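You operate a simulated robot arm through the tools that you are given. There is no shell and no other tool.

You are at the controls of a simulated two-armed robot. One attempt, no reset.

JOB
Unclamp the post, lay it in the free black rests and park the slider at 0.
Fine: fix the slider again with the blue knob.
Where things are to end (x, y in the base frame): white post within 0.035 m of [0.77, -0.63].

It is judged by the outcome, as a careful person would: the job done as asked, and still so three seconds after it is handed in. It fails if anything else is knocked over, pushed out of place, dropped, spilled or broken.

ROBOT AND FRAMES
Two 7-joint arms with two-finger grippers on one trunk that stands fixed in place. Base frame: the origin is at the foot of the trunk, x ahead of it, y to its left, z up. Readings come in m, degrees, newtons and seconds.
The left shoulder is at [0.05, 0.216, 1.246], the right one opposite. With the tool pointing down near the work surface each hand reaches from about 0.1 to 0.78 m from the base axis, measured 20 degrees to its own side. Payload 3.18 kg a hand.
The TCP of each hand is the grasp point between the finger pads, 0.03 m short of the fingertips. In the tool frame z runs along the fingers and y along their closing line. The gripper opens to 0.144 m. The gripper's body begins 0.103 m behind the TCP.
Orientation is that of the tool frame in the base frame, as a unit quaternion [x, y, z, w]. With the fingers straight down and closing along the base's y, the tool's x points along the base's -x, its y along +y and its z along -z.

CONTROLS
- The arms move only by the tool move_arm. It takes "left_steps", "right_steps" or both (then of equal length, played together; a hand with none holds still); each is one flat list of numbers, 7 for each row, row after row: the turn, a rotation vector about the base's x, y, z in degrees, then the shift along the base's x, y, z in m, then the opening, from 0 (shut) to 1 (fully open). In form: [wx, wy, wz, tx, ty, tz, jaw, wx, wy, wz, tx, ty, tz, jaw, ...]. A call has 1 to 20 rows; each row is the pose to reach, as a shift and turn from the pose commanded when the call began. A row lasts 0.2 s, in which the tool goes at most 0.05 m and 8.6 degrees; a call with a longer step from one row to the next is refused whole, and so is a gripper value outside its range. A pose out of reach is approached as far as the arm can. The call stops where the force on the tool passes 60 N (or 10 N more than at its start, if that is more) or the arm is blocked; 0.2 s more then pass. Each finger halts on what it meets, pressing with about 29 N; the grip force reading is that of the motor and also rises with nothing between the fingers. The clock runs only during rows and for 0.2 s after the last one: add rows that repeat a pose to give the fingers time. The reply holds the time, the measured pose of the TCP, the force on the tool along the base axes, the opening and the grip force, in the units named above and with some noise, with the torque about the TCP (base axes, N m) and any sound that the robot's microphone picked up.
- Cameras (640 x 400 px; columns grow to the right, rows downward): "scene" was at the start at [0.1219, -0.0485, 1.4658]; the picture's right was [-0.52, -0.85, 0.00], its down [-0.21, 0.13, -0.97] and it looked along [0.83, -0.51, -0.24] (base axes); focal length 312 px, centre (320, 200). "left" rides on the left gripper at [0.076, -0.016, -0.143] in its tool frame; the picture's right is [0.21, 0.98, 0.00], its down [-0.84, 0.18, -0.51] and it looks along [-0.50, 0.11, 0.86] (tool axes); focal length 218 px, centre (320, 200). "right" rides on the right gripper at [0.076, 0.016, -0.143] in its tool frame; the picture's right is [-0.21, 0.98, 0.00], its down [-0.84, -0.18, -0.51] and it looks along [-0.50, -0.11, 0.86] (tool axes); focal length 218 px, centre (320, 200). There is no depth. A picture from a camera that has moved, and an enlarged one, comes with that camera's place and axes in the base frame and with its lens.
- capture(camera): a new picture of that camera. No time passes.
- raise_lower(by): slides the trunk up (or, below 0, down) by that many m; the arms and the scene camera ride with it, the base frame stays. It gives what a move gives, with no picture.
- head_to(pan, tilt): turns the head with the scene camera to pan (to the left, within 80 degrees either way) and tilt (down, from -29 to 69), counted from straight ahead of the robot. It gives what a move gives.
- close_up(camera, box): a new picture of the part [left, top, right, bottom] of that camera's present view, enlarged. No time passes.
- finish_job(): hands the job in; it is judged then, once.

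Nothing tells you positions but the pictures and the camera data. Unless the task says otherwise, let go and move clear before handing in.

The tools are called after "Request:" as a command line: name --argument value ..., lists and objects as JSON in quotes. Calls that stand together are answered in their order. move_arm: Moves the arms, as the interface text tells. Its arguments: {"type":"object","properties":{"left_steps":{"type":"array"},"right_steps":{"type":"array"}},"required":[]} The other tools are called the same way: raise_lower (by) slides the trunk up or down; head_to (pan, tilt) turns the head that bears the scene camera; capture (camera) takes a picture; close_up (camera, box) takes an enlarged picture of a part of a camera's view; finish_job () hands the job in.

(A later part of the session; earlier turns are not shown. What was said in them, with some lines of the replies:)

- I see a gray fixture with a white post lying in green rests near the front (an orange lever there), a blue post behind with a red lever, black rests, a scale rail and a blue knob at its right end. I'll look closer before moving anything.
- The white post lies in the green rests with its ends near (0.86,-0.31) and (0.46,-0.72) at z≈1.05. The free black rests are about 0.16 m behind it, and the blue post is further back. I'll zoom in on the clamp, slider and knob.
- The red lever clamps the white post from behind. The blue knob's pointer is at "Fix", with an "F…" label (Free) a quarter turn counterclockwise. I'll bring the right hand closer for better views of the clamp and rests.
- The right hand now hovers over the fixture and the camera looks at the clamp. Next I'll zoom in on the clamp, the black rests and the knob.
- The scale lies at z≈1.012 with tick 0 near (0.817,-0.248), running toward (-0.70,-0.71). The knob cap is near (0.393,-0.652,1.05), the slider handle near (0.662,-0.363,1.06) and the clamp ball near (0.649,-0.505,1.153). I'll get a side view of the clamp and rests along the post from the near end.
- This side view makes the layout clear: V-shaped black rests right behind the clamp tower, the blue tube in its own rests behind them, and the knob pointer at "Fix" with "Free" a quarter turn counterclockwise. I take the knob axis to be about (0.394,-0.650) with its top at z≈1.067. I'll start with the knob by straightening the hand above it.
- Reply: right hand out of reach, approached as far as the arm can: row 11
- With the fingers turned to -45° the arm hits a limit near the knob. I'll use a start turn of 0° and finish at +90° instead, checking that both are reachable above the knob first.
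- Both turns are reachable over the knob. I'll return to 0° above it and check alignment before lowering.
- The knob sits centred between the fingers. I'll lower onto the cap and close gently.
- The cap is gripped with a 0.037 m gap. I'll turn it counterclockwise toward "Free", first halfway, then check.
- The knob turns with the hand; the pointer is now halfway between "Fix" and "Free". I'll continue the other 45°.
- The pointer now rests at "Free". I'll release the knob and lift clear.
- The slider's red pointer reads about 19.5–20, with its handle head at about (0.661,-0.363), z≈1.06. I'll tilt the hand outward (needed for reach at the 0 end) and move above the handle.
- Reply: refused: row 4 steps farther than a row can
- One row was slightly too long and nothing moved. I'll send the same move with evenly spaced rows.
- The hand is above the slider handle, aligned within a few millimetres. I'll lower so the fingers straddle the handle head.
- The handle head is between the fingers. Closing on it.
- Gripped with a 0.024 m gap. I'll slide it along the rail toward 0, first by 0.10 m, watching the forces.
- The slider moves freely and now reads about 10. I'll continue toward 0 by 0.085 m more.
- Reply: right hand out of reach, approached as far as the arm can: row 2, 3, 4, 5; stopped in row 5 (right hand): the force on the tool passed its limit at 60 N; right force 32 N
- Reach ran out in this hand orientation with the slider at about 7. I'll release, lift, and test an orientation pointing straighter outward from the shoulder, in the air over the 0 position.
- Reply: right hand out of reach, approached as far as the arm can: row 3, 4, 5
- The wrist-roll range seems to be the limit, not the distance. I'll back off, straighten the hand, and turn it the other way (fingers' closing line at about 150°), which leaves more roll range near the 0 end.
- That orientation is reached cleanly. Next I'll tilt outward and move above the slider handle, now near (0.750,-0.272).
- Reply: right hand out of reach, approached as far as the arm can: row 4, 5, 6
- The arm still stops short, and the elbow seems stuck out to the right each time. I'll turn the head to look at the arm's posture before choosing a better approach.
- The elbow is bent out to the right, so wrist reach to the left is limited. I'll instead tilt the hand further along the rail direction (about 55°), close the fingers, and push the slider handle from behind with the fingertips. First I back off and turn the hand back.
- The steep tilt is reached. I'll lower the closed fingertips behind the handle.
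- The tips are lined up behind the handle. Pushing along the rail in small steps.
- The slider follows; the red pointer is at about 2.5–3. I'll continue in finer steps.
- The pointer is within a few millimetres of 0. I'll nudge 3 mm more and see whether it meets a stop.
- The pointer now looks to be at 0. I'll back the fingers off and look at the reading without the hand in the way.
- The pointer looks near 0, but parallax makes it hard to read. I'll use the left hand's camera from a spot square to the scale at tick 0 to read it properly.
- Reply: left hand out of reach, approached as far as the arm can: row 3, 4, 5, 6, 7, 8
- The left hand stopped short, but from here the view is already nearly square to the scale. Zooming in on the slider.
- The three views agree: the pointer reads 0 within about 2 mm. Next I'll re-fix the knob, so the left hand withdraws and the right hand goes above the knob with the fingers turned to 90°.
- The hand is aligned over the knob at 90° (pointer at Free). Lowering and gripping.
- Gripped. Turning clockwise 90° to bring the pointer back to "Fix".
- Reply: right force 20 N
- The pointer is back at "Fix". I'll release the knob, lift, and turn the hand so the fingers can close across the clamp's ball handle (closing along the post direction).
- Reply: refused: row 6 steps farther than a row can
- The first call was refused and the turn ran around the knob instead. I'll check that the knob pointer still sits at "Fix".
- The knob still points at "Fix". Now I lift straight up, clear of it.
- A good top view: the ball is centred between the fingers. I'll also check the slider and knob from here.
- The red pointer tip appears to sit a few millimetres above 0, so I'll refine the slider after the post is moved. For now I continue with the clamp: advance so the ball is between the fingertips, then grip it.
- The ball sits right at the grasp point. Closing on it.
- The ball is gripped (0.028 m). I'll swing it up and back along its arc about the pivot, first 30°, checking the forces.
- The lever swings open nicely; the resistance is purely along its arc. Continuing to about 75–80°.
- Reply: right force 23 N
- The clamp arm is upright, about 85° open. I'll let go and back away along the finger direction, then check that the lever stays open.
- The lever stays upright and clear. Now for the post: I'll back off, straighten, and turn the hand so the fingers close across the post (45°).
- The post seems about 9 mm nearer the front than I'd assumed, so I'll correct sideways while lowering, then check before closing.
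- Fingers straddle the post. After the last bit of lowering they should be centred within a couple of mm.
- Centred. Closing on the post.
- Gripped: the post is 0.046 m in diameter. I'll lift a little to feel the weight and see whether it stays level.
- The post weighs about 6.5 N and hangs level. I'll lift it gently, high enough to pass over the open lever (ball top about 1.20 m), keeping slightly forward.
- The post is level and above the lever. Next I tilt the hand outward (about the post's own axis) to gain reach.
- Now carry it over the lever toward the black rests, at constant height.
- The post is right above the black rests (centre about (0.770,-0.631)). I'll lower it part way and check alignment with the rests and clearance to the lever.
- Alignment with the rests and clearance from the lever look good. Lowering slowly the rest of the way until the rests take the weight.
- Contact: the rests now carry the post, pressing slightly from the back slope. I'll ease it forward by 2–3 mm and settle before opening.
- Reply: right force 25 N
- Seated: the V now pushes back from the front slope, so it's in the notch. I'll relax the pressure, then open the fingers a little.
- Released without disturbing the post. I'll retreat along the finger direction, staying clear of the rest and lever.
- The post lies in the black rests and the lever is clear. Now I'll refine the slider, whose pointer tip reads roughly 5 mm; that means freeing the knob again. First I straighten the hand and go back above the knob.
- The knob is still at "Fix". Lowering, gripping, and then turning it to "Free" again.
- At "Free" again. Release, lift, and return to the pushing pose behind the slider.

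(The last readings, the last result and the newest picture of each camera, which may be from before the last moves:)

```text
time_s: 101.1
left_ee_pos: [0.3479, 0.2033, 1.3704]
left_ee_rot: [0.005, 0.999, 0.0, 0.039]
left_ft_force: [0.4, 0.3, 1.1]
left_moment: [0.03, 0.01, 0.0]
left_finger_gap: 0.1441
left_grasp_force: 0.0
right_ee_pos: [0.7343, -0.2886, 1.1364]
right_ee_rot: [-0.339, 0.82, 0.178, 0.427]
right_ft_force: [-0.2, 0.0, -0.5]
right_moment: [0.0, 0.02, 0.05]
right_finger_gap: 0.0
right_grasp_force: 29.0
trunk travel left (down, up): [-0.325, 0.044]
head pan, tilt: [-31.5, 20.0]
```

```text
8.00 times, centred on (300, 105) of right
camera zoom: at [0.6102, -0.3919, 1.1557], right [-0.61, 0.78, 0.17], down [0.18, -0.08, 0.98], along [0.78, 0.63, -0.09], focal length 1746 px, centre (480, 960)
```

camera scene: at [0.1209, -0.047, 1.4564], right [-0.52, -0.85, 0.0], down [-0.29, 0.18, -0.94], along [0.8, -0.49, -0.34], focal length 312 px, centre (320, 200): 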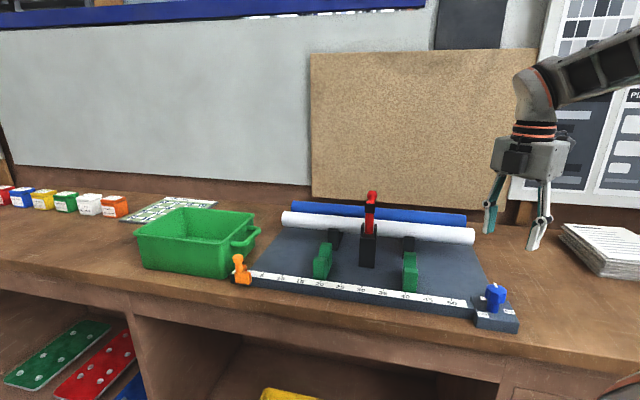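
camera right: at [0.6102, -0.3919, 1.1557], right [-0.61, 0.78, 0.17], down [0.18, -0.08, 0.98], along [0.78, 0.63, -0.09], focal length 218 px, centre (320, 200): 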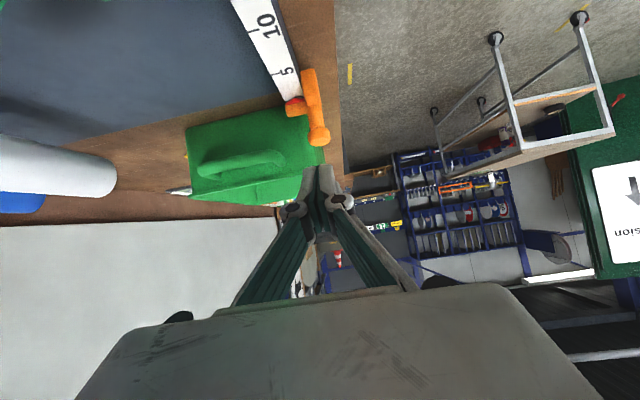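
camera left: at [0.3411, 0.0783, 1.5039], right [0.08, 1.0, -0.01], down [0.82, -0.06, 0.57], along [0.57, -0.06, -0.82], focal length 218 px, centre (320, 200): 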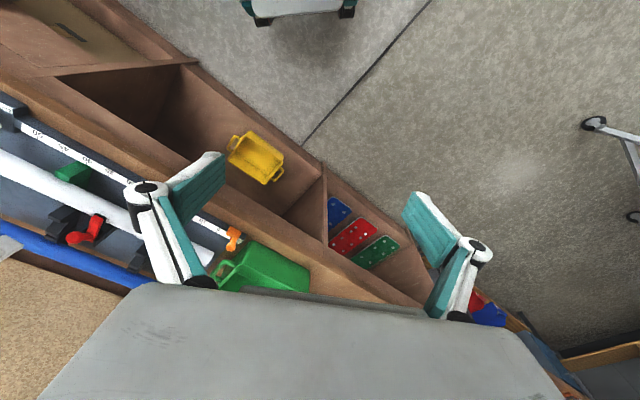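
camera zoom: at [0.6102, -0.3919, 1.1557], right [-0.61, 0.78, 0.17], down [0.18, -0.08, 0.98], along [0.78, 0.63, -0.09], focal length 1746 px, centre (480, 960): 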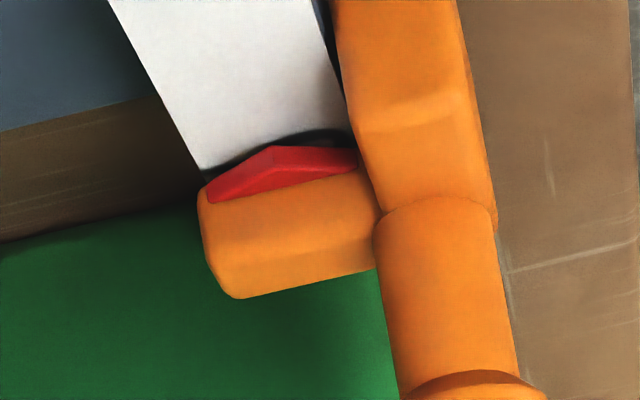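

The pointer tip is about 5 mm above the 0 tick from this angle too. I'll lower and push it on gently, watching for a stop.

Request:
move_arm --right_steps '[0, 0, 0, 0, 0, -0.035, 0, 0, 0, 0, 0, 0, -0.069, 0, 0, 0, 0, 0.0141, 0.0142, -0.069, 0, 0, 0, 0, 0.0282, 0.0284, -0.069, 0, 0, 0, 0, 0.0317, 0.0319, -0.069, 0, 0, 0, 0, 0.0331, 0.0334, -0.069, 0]'

Request:
close_up --camera "scene" --box '[220, 235, 300, 295]'

Request:
close_up --camera "right" --box '[250, 60, 350, 190]'

```text
time_s: 102.5
left_ee_pos: [0.3465, 0.2042, 1.3714]
left_ee_rot: [0.005, 0.999, 0.0, 0.04]
left_ft_force: [0.1, -0.1, -0.4]
left_moment: [0.0, 0.01, 0.01]
left_finger_gap: 0.144
left_grasp_force: 0.0
right_ee_pos: [0.7663, -0.2541, 1.0673]
right_ee_rot: [-0.339, 0.819, 0.178, 0.426]
right_ft_force: [0.9, 0.1, -0.2]
right_moment: [0.0, 0.01, -0.01]
right_finger_gap: 0.0
right_grasp_force: 28.9
trunk travel left (down, up): [-0.325, 0.044]
head pan, tilt: [-31.5, 20.0]
```

```text
6.67 times, centred on (260, 265) of scene
camera zoom: at [0.1217, -0.0484, 1.4563], right [-0.52, -0.85, 0.0], down [-0.29, 0.18, -0.94], along [0.8, -0.49, -0.34], focal length 2078 px, centre (720, -233)
```

zoom: 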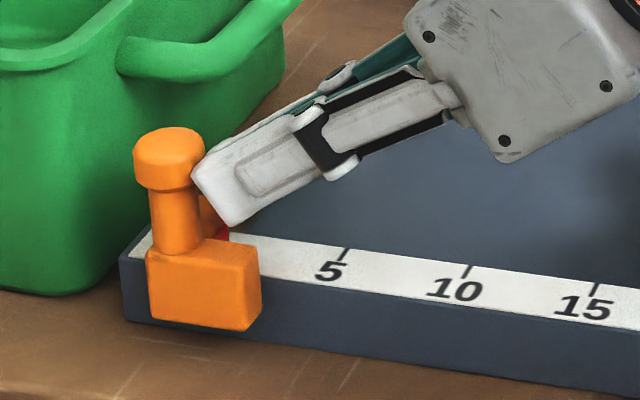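

```text
3.08 times, centred on (300, 125) of right
camera zoom: at [0.642, -0.3574, 1.0864], right [-0.61, 0.77, 0.17], down [0.18, -0.08, 0.98], along [0.77, 0.63, -0.09], focal length 672 px, centre (382, 431)
```

zoom: 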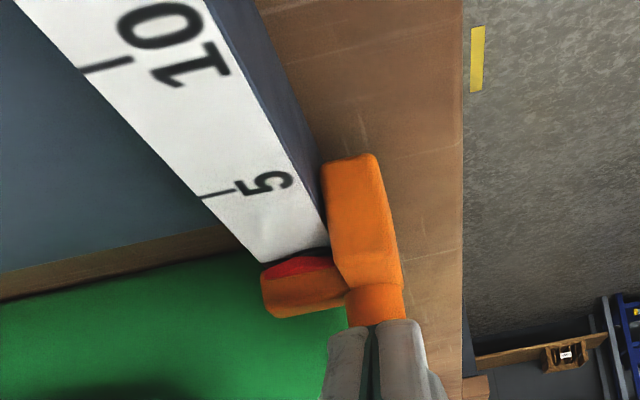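

Request:
move_arm --right_steps '[0, 0, 0, 0.0014, 0.0014, 0, 0, 0, 0, 0, 0.0028, 0.0028, 0, 0, 0, 0, 0, 0.0042, 0.0043, 0, 0, 0, 0, 0, 0.0042, 0.0043, 0, 0]'

Request:
close_up --camera "scene" --box '[220, 235, 300, 295]'

Request:
close_up --camera "right" --box '[250, 60, 350, 190]'

```text
time_s: 103.5
left_ee_pos: [0.3462, 0.203, 1.3713]
left_ee_rot: [0.005, 0.999, 0.001, 0.039]
left_ft_force: [0.8, -0.7, -0.5]
left_moment: [0.01, -0.03, 0.02]
left_finger_gap: 0.1442
left_grasp_force: 0.1
right_ee_pos: [0.7712, -0.2506, 1.0675]
right_ee_rot: [-0.339, 0.82, 0.178, 0.425]
right_ft_force: [-0.6, -1.2, -0.1]
right_moment: [-0.01, 0.0, 0.02]
right_finger_gap: 0.0
right_grasp_force: 29.2
trunk travel left (down, up): [-0.325, 0.044]
head pan, tilt: [-31.5, 20.0]
```

```text
6.67 times, centred on (260, 265) of scene
camera zoom: at [0.1215, -0.0485, 1.4563], right [-0.52, -0.85, 0.0], down [-0.29, 0.18, -0.94], along [0.8, -0.49, -0.34], focal length 2078 px, centre (720, -233)
```

zoom: 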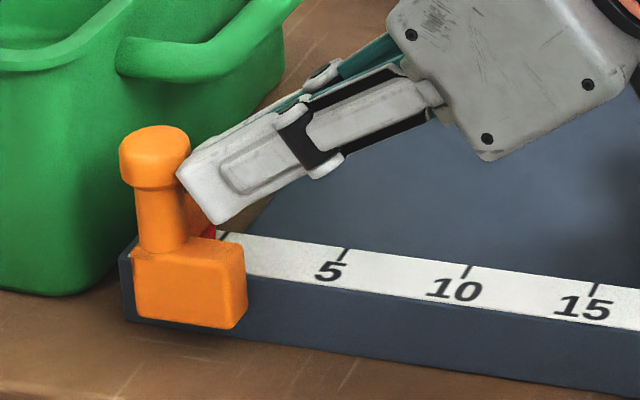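

```text
3.08 times, centred on (300, 125) of right
camera zoom: at [0.6459, -0.3532, 1.0864], right [-0.61, 0.78, 0.17], down [0.18, -0.08, 0.98], along [0.77, 0.63, -0.09], focal length 672 px, centre (382, 431)
```

zoom: 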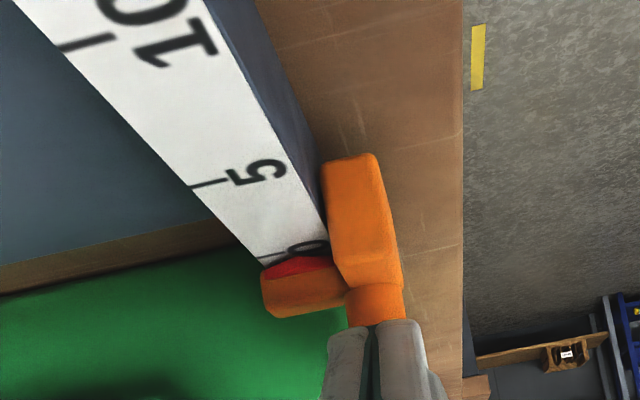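

The slider moved without meeting a stop, and tick 0 is now just visible beside the pointer. I'll back off and look from above.

Request:
move_arm --right_steps '[0, 0, 0, -0.014, -0.014, 0.005, 0, 0, 0, 0, -0.035, -0.035, 0.02, 0, -5.55, 5.55, 0, -0.05, -0.045, 0.05, 0, -11.1, 11.1, 0, -0.065, -0.06, 0.08, 0.2, -16.7, 16.7, 0, -0.085, -0.08, 0.11, 0.4, -22.2, 22.2, 0, -0.105, -0.1, 0.14, 0.6, -27.8, 27.8, 0, -0.125, -0.12, 0.17, 0.8, -33.3, 33.3, 0, -0.145, -0.14, 0.2, 1, -38.9, 38.9, 0, -0.165, -0.165, 0.22, 1]'

Request:
capture --camera "right"

Request:
close_up --camera "scene" --box '[225, 250, 275, 290]'

```text
time_s: 105.5
left_ee_pos: [0.3471, 0.2036, 1.3714]
left_ee_rot: [0.005, 0.999, 0.0, 0.039]
left_ft_force: [0.4, 0.3, 0.6]
left_moment: [0.04, 0.02, 0.01]
left_finger_gap: 0.1437
left_grasp_force: 0.1
right_ee_pos: [0.6058, -0.4145, 1.287]
right_ee_rot: [-0.382, 0.924, 0.001, -0.001]
right_ft_force: [-1.0, 0.3, -0.6]
right_moment: [0.01, 0.01, -0.02]
right_finger_gap: 0.1442
right_grasp_force: 0.0
trunk travel left (down, up): [-0.325, 0.044]
head pan, tilt: [-31.5, 20.0]
```

```text
taken
camera right: at [0.5408, -0.4587, 1.4292], right [-0.54, 0.84, 0.0], down [0.72, 0.47, 0.51], along [0.42, 0.28, -0.86], focal length 218 px, centre (320, 200)
```

right: 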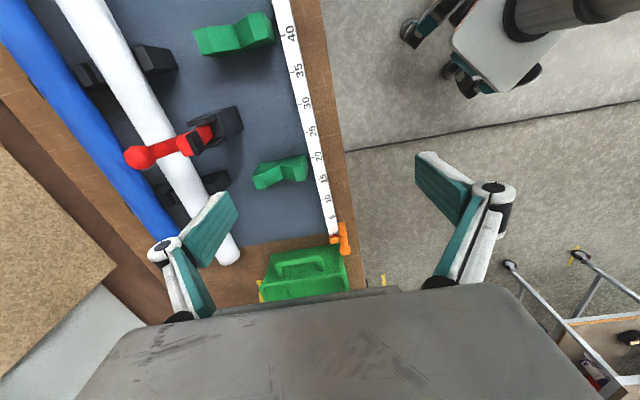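

```text
10.00 times, centred on (250, 270) of scene
camera zoom: at [0.1221, -0.0485, 1.4562], right [-0.52, -0.85, 0.0], down [-0.29, 0.18, -0.94], along [0.8, -0.49, -0.34], focal length 3117 px, centre (1020, -500)
```

zoom: 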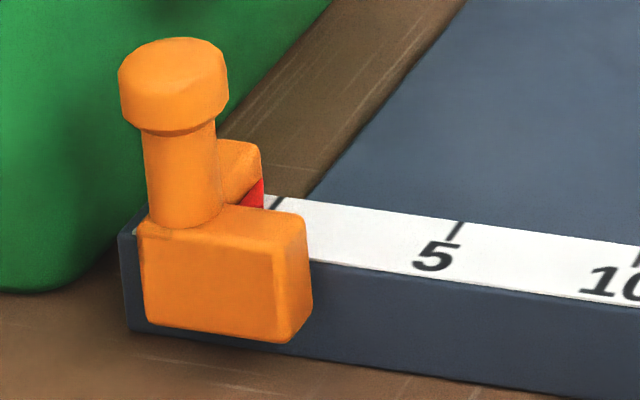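

Request:
close_up --camera "right" --box '[315, 205, 365, 265]'

Request:
close_up --camera "right" --box '[325, 215, 355, 245]'

```text
6.67 times, centred on (340, 235) of right
camera zoom: at [0.5408, -0.4587, 1.4292], right [-0.54, 0.84, 0.0], down [0.72, 0.47, 0.51], along [0.42, 0.28, -0.86], focal length 1455 px, centre (187, -33)
```

zoom: 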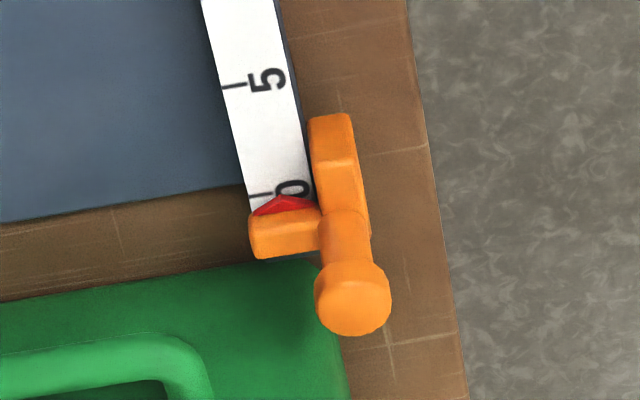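

```text
13.33 times, centred on (340, 230) of right
camera zoom: at [0.5408, -0.4587, 1.4292], right [-0.54, 0.84, 0.0], down [0.72, 0.47, 0.51], along [0.42, 0.28, -0.86], focal length 2910 px, centre (53, -200)
```

zoom: 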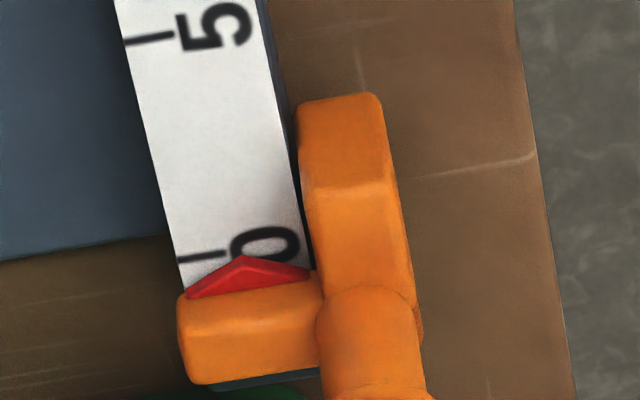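

The pointer tip now touches the 0 tick, which is what I want. Back to the knob to fix it.

Request:
move_arm --right_steps '[0, 0, 5.6, -0.0265, -0.029, 0, 0.9, 0, 0, 11.2, -0.053, -0.058, -0.005, 0.8, 0, 0, 16.8, -0.08, -0.0875, -0.01, 0.7, 0, 0, 22.5, -0.106, -0.1165, -0.02, 0.6, 0, 0, 28.1, -0.133, -0.1456, -0.035, 0.5, 0, 0, 33.7, -0.159, -0.175, -0.05, 0.5, 0, 0, 39.4, -0.186, -0.204, -0.068, 0.5, 0, 0, 45, -0.2123, -0.233, -0.087, 0.5]'

Request:
capture --camera "right"

```text
time_s: 107.3
left_ee_pos: [0.347, 0.2026, 1.372]
left_ee_rot: [0.004, 0.999, 0.0, 0.04]
left_ft_force: [0.4, -0.8, 1.5]
left_moment: [0.02, 0.02, 0.01]
left_finger_gap: 0.144
left_grasp_force: 0.1
right_ee_pos: [0.3941, -0.6489, 1.2001]
right_ee_rot: [0.707, -0.707, -0.002, 0.0]
right_ft_force: [-0.5, -0.2, -0.5]
right_moment: [0.05, -0.07, -0.04]
right_finger_gap: 0.0721
right_grasp_force: 0.1
trunk travel left (down, up): [-0.325, 0.044]
head pan, tilt: [-31.5, 20.0]
```

```text
taken
camera right: at [0.3778, -0.7264, 1.3442], right [-0.98, 0.21, 0.0], down [0.18, 0.84, 0.51], along [0.1, 0.5, -0.86], focal length 218 px, centre (320, 200)
```

right: 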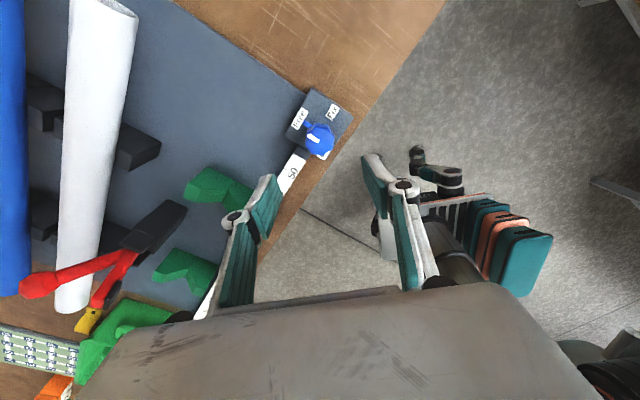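

Request:
move_arm --right_steps '[0, 0, 0, 0, 0.001, -0.04, 0.5, 0, 0, 0, 0, 0.001, -0.08, 0.5, 0, 0, 0, 0, 0.001, -0.11, 0.5, 0, 0, 0, 0, 0.001, -0.128, 0.5, 0, 0, 0, 0, 0.001, -0.128, 0.2, 0, 0, 0, 0, 0.001, -0.128, 0.1, 0, 0, 0, 0, 0.001, -0.128, 0.1]'

Request:
close_up --camera "right" --box '[250, 90, 400, 230]'

```text
time_s: 108.9
left_ee_pos: [0.3465, 0.2037, 1.3706]
left_ee_rot: [0.004, 0.999, 0.0, 0.039]
left_ft_force: [-0.5, 1.1, 0.1]
left_moment: [0.02, 0.0, -0.04]
left_finger_gap: 0.1441
left_grasp_force: 0.1
right_ee_pos: [0.3938, -0.646, 1.0723]
right_ee_rot: [-0.707, 0.707, 0.001, -0.002]
right_ft_force: [-0.1, -1.0, -6.5]
right_moment: [-1.02, -0.2, -0.01]
right_finger_gap: 0.0368
right_grasp_force: 45.0
trunk travel left (down, up): [-0.325, 0.044]
head pan, tilt: [-31.5, 20.0]
```

```text
2.86 times, centred on (325, 160) of right
camera zoom: at [0.3784, -0.7247, 1.2154], right [-0.98, 0.21, 0.0], down [0.18, 0.84, 0.51], along [0.1, 0.5, -0.86], focal length 624 px, centre (306, 314)
```

zoom: 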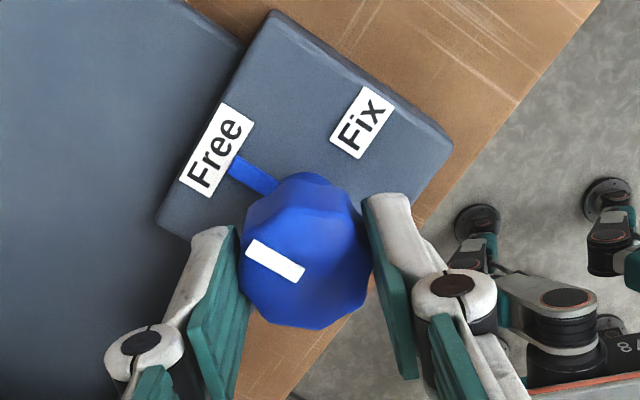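

Gripped; turning it clockwise to "Fix".

Request:
move_arm --right_steps '[0, 0, -8.2, 0, -0.0005, 0, 0.1, 0, 0, -16.4, 0, -0.0005, 0, 0.1, 0, 0, -24.6, 0, -0.0005, 0, 0.1, 0, 0, -32.8, 0, -0.001, 0, 0.1, 0, 0, -41, 0, -0.001, 0, 0.1, 0, 0, -49.2, 0, -0.0015, 0, 0.1, 0, 0, -57.4, 0, -0.0015, 0, 0.1, 0, 0, -65.6, 0, -0.0015, 0, 0.1, 0, 0, -73.8, 0, -0.0015, 0, 0.1, 0, 0, -82, 0, -0.0015, 0, 0.1, 0, 0, -90, 0, -0.0015, 0, 0.1, 0, 0, -91.5, 0, -0.0015, 0, 0.1]'

Request:
close_up --camera "right" --box '[250, 90, 400, 230]'

```text
time_s: 111.5
left_ee_pos: [0.348, 0.2035, 1.3708]
left_ee_rot: [0.005, 0.999, -0.001, 0.04]
left_ft_force: [-0.6, -0.6, -0.3]
left_moment: [-0.02, 0.01, 0.03]
left_finger_gap: 0.144
left_grasp_force: 0.0
right_ee_pos: [0.3946, -0.6482, 1.0721]
right_ee_rot: [0.013, 1.0, 0.0, 0.002]
right_ft_force: [8.9, -9.4, 11.9]
right_moment: [-0.28, 0.16, 0.84]
right_finger_gap: 0.0371
right_grasp_force: 45.3
trunk travel left (down, up): [-0.325, 0.044]
head pan, tilt: [-31.5, 20.0]
```

```text
2.86 times, centred on (325, 160) of right
camera zoom: at [0.3187, -0.631, 1.2152], right [0.24, 0.97, 0.0], down [0.84, -0.2, 0.51], along [0.49, -0.12, -0.86], focal length 624 px, centre (306, 314)
```

zoom: 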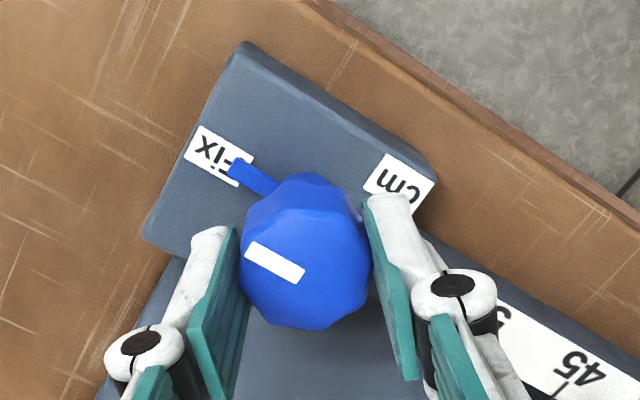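

The pointer is at "Fix" and against its stop. Releasing and lifting straight up.

Request:
move_arm --right_steps '[0, 0, 0, 0, 0, 0, 0.35, 0, 0, 0, 0, 0, 0, 0.5, 0, 0, 0, 0, 0, 0, 0.5, 0, 0, 0, 0, 0, 0.04, 0.5, 0, 0, 0, 0, 0, 0.085, 0.5, 0, 0, 0, 0, 0, 0.13, 0.5]'

Request:
close_up --camera "right" --box '[270, 80, 390, 190]'

```text
time_s: 112.9
left_ee_pos: [0.3469, 0.2055, 1.3707]
left_ee_rot: [0.004, 0.999, -0.001, 0.039]
left_ft_force: [-0.1, 1.0, 0.0]
left_moment: [-0.06, -0.01, 0.0]
left_finger_gap: 0.1439
left_grasp_force: 0.0
right_ee_pos: [0.3937, -0.6462, 1.205]
right_ee_rot: [0.014, 1.0, 0.001, 0.0]
right_ft_force: [0.5, 0.4, -1.1]
right_moment: [-0.05, 0.01, 0.01]
right_finger_gap: 0.0718
right_grasp_force: 0.0
trunk travel left (down, up): [-0.325, 0.044]
head pan, tilt: [-31.5, 20.0]
```

```text
3.64 times, centred on (330, 135) of right
camera zoom: at [0.318, -0.6295, 1.347], right [0.23, 0.97, 0.0], down [0.84, -0.2, 0.51], along [0.49, -0.12, -0.86], focal length 794 px, centre (284, 436)
```

zoom: 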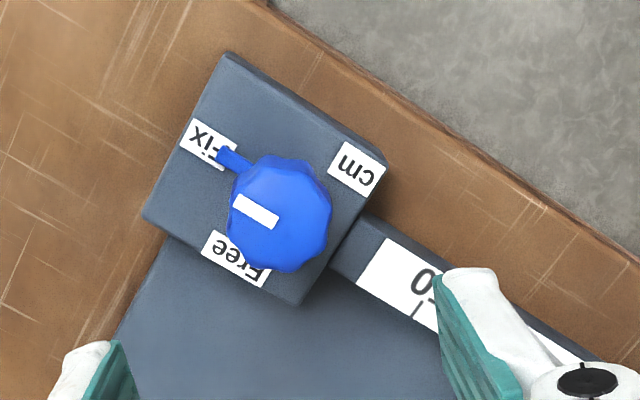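

The knob is fixed. I'll withdraw the right hand to its starting area and check the whole scene.

Request:
move_arm --right_steps '[0, 0, 0, -0.005, 0.02, 0.035, 0.6, 0, 0, 0, -0.01, 0.05, 0.07, 0.7, 0, 0, 0, -0.015, 0.085, 0.1, 0.8, 0, 0, 0, -0.02, 0.12, 0.13, 0.9, 0, 0, 0, -0.022, 0.16, 0.155, 1, 0, 0, 0, -0.023, 0.2, 0.17, 1, 0, 0, 0, -0.023, 0.235, 0.18, 1]'

Request:
capture --camera "scene"

Request:
capture --camera "right"

```text
time_s: 114.5
left_ee_pos: [0.348, 0.2051, 1.3709]
left_ee_rot: [0.004, 0.999, 0.0, 0.039]
left_ft_force: [0.4, -1.0, -0.4]
left_moment: [-0.01, -0.04, 0.01]
left_finger_gap: 0.1441
left_grasp_force: 0.0
right_ee_pos: [0.3692, -0.4115, 1.3842]
right_ee_rot: [0.013, 1.0, 0.001, 0.0]
right_ft_force: [0.2, 0.5, 0.1]
right_moment: [-0.02, -0.01, 0.0]
right_finger_gap: 0.1443
right_grasp_force: 0.0
trunk travel left (down, up): [-0.325, 0.044]
head pan, tilt: [-31.5, 20.0]
```

```text
taken
camera scene: at [0.1219, -0.0478, 1.4563], right [-0.52, -0.85, 0.0], down [-0.29, 0.18, -0.94], along [0.8, -0.49, -0.34], focal length 312 px, centre (320, 200)
```

scene: 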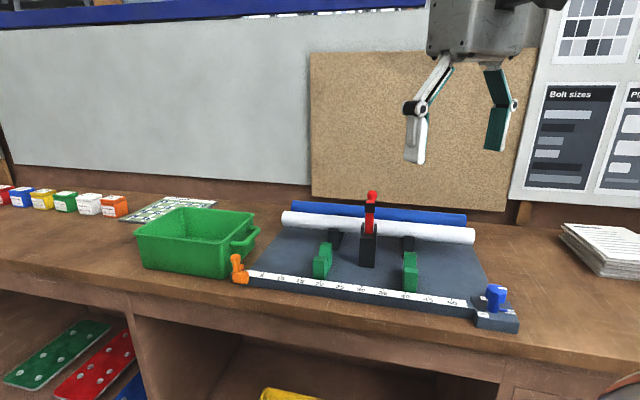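

```text
taken
camera right: at [0.2945, -0.3944, 1.5269], right [0.24, 0.97, 0.0], down [0.84, -0.2, 0.51], along [0.49, -0.12, -0.86], focal length 218 px, centre (320, 200)
```

right: 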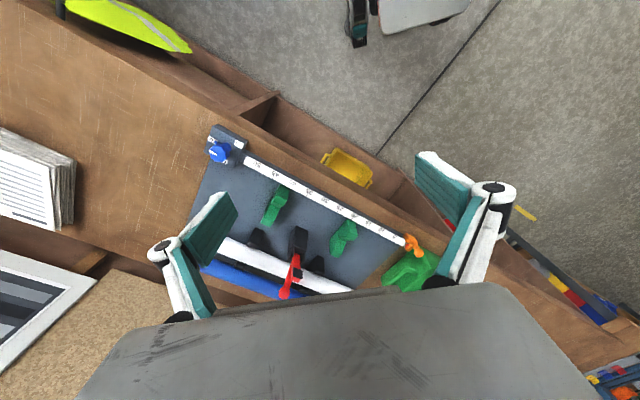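

Request:
close_up --camera "scene" --box '[270, 180, 390, 270]'

Request:
close_up --camera "scene" --box '[370, 190, 530, 340]'

Request:
close_up --camera "scene" --box '[220, 240, 280, 295]'

```text
4.44 times, centred on (330, 225) of scene
camera zoom: at [0.1219, -0.0478, 1.4563], right [-0.52, -0.85, 0.0], down [-0.29, 0.18, -0.94], along [0.8, -0.49, -0.34], focal length 1385 px, centre (276, 89)
```

zoom: 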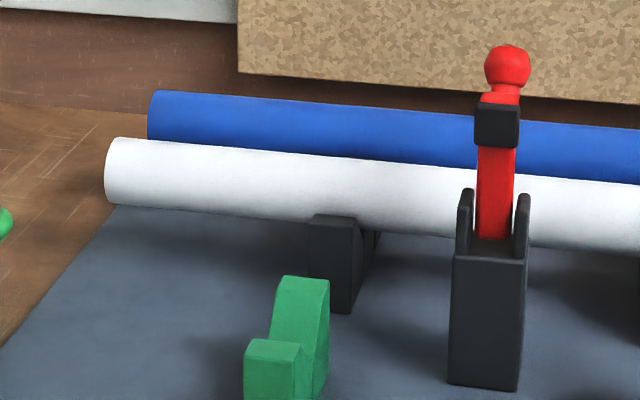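

```text
2.67 times, centred on (450, 265) of scene
camera zoom: at [0.1219, -0.0478, 1.4563], right [-0.52, -0.85, 0.0], down [-0.29, 0.18, -0.94], along [0.8, -0.49, -0.34], focal length 831 px, centre (-27, 27)
```

zoom: 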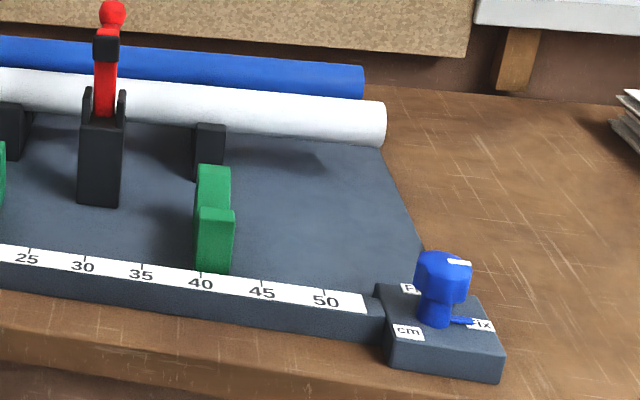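

```text
7.27 times, centred on (250, 268) of scene
camera zoom: at [0.1219, -0.0478, 1.4563], right [-0.52, -0.85, 0.0], down [-0.29, 0.18, -0.94], along [0.8, -0.49, -0.34], focal length 2267 px, centre (829, -291)
```

zoom: 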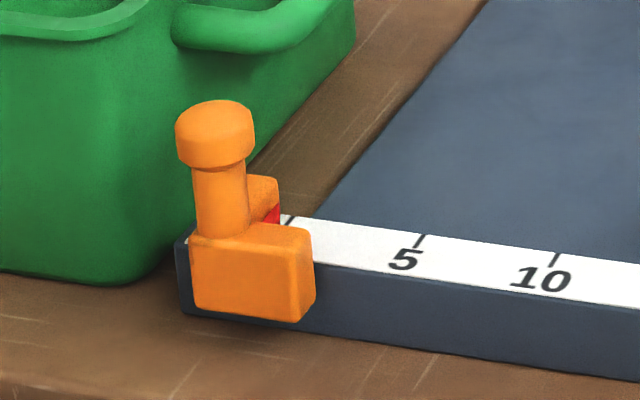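

Everything checks out:
- **Post:** it lies in the free black rests, centred at about (0.78,-0.64).
- **Clamp:** the lever stands open and clear.
- **Slider:** its pointer sits at the 0 tick.
- **Knob:** it points to "Fix".

Both hands are clear and nothing else has moved, so I'm handing in.

Request:
finish_job

```text
The job is handed in.
```

The job is handed in, with every part done; I don't have the verdict. I checked the final state with the cameras before handing in:

- **Post:** unclamped and lying in the free black rests, centred at about (0.78, -0.64). That is roughly 12 mm from the target, within the 35 mm allowed.
- **Clamp:** I left the red lever standing open, clear of the post.
- **Slider:** the red pointer tip sits at the 0 tick. My first pass left it about 5 mm high, so I freed the knob, pushed the slider on and fixed it again. I met no end stop, so the position is judged by eye, to about 1–2 mm.
- **Knob:** turned back to "Fix" until it met its stop.

During the knob work, a refused command made the hand turn in place around the knob before it had lifted away. The knob may have moved by a few degrees, but it has since been turned fully back to "Fix". As far as I could see, nothing else was moved, dropped or knocked over, and both hands are clear of the fixture.
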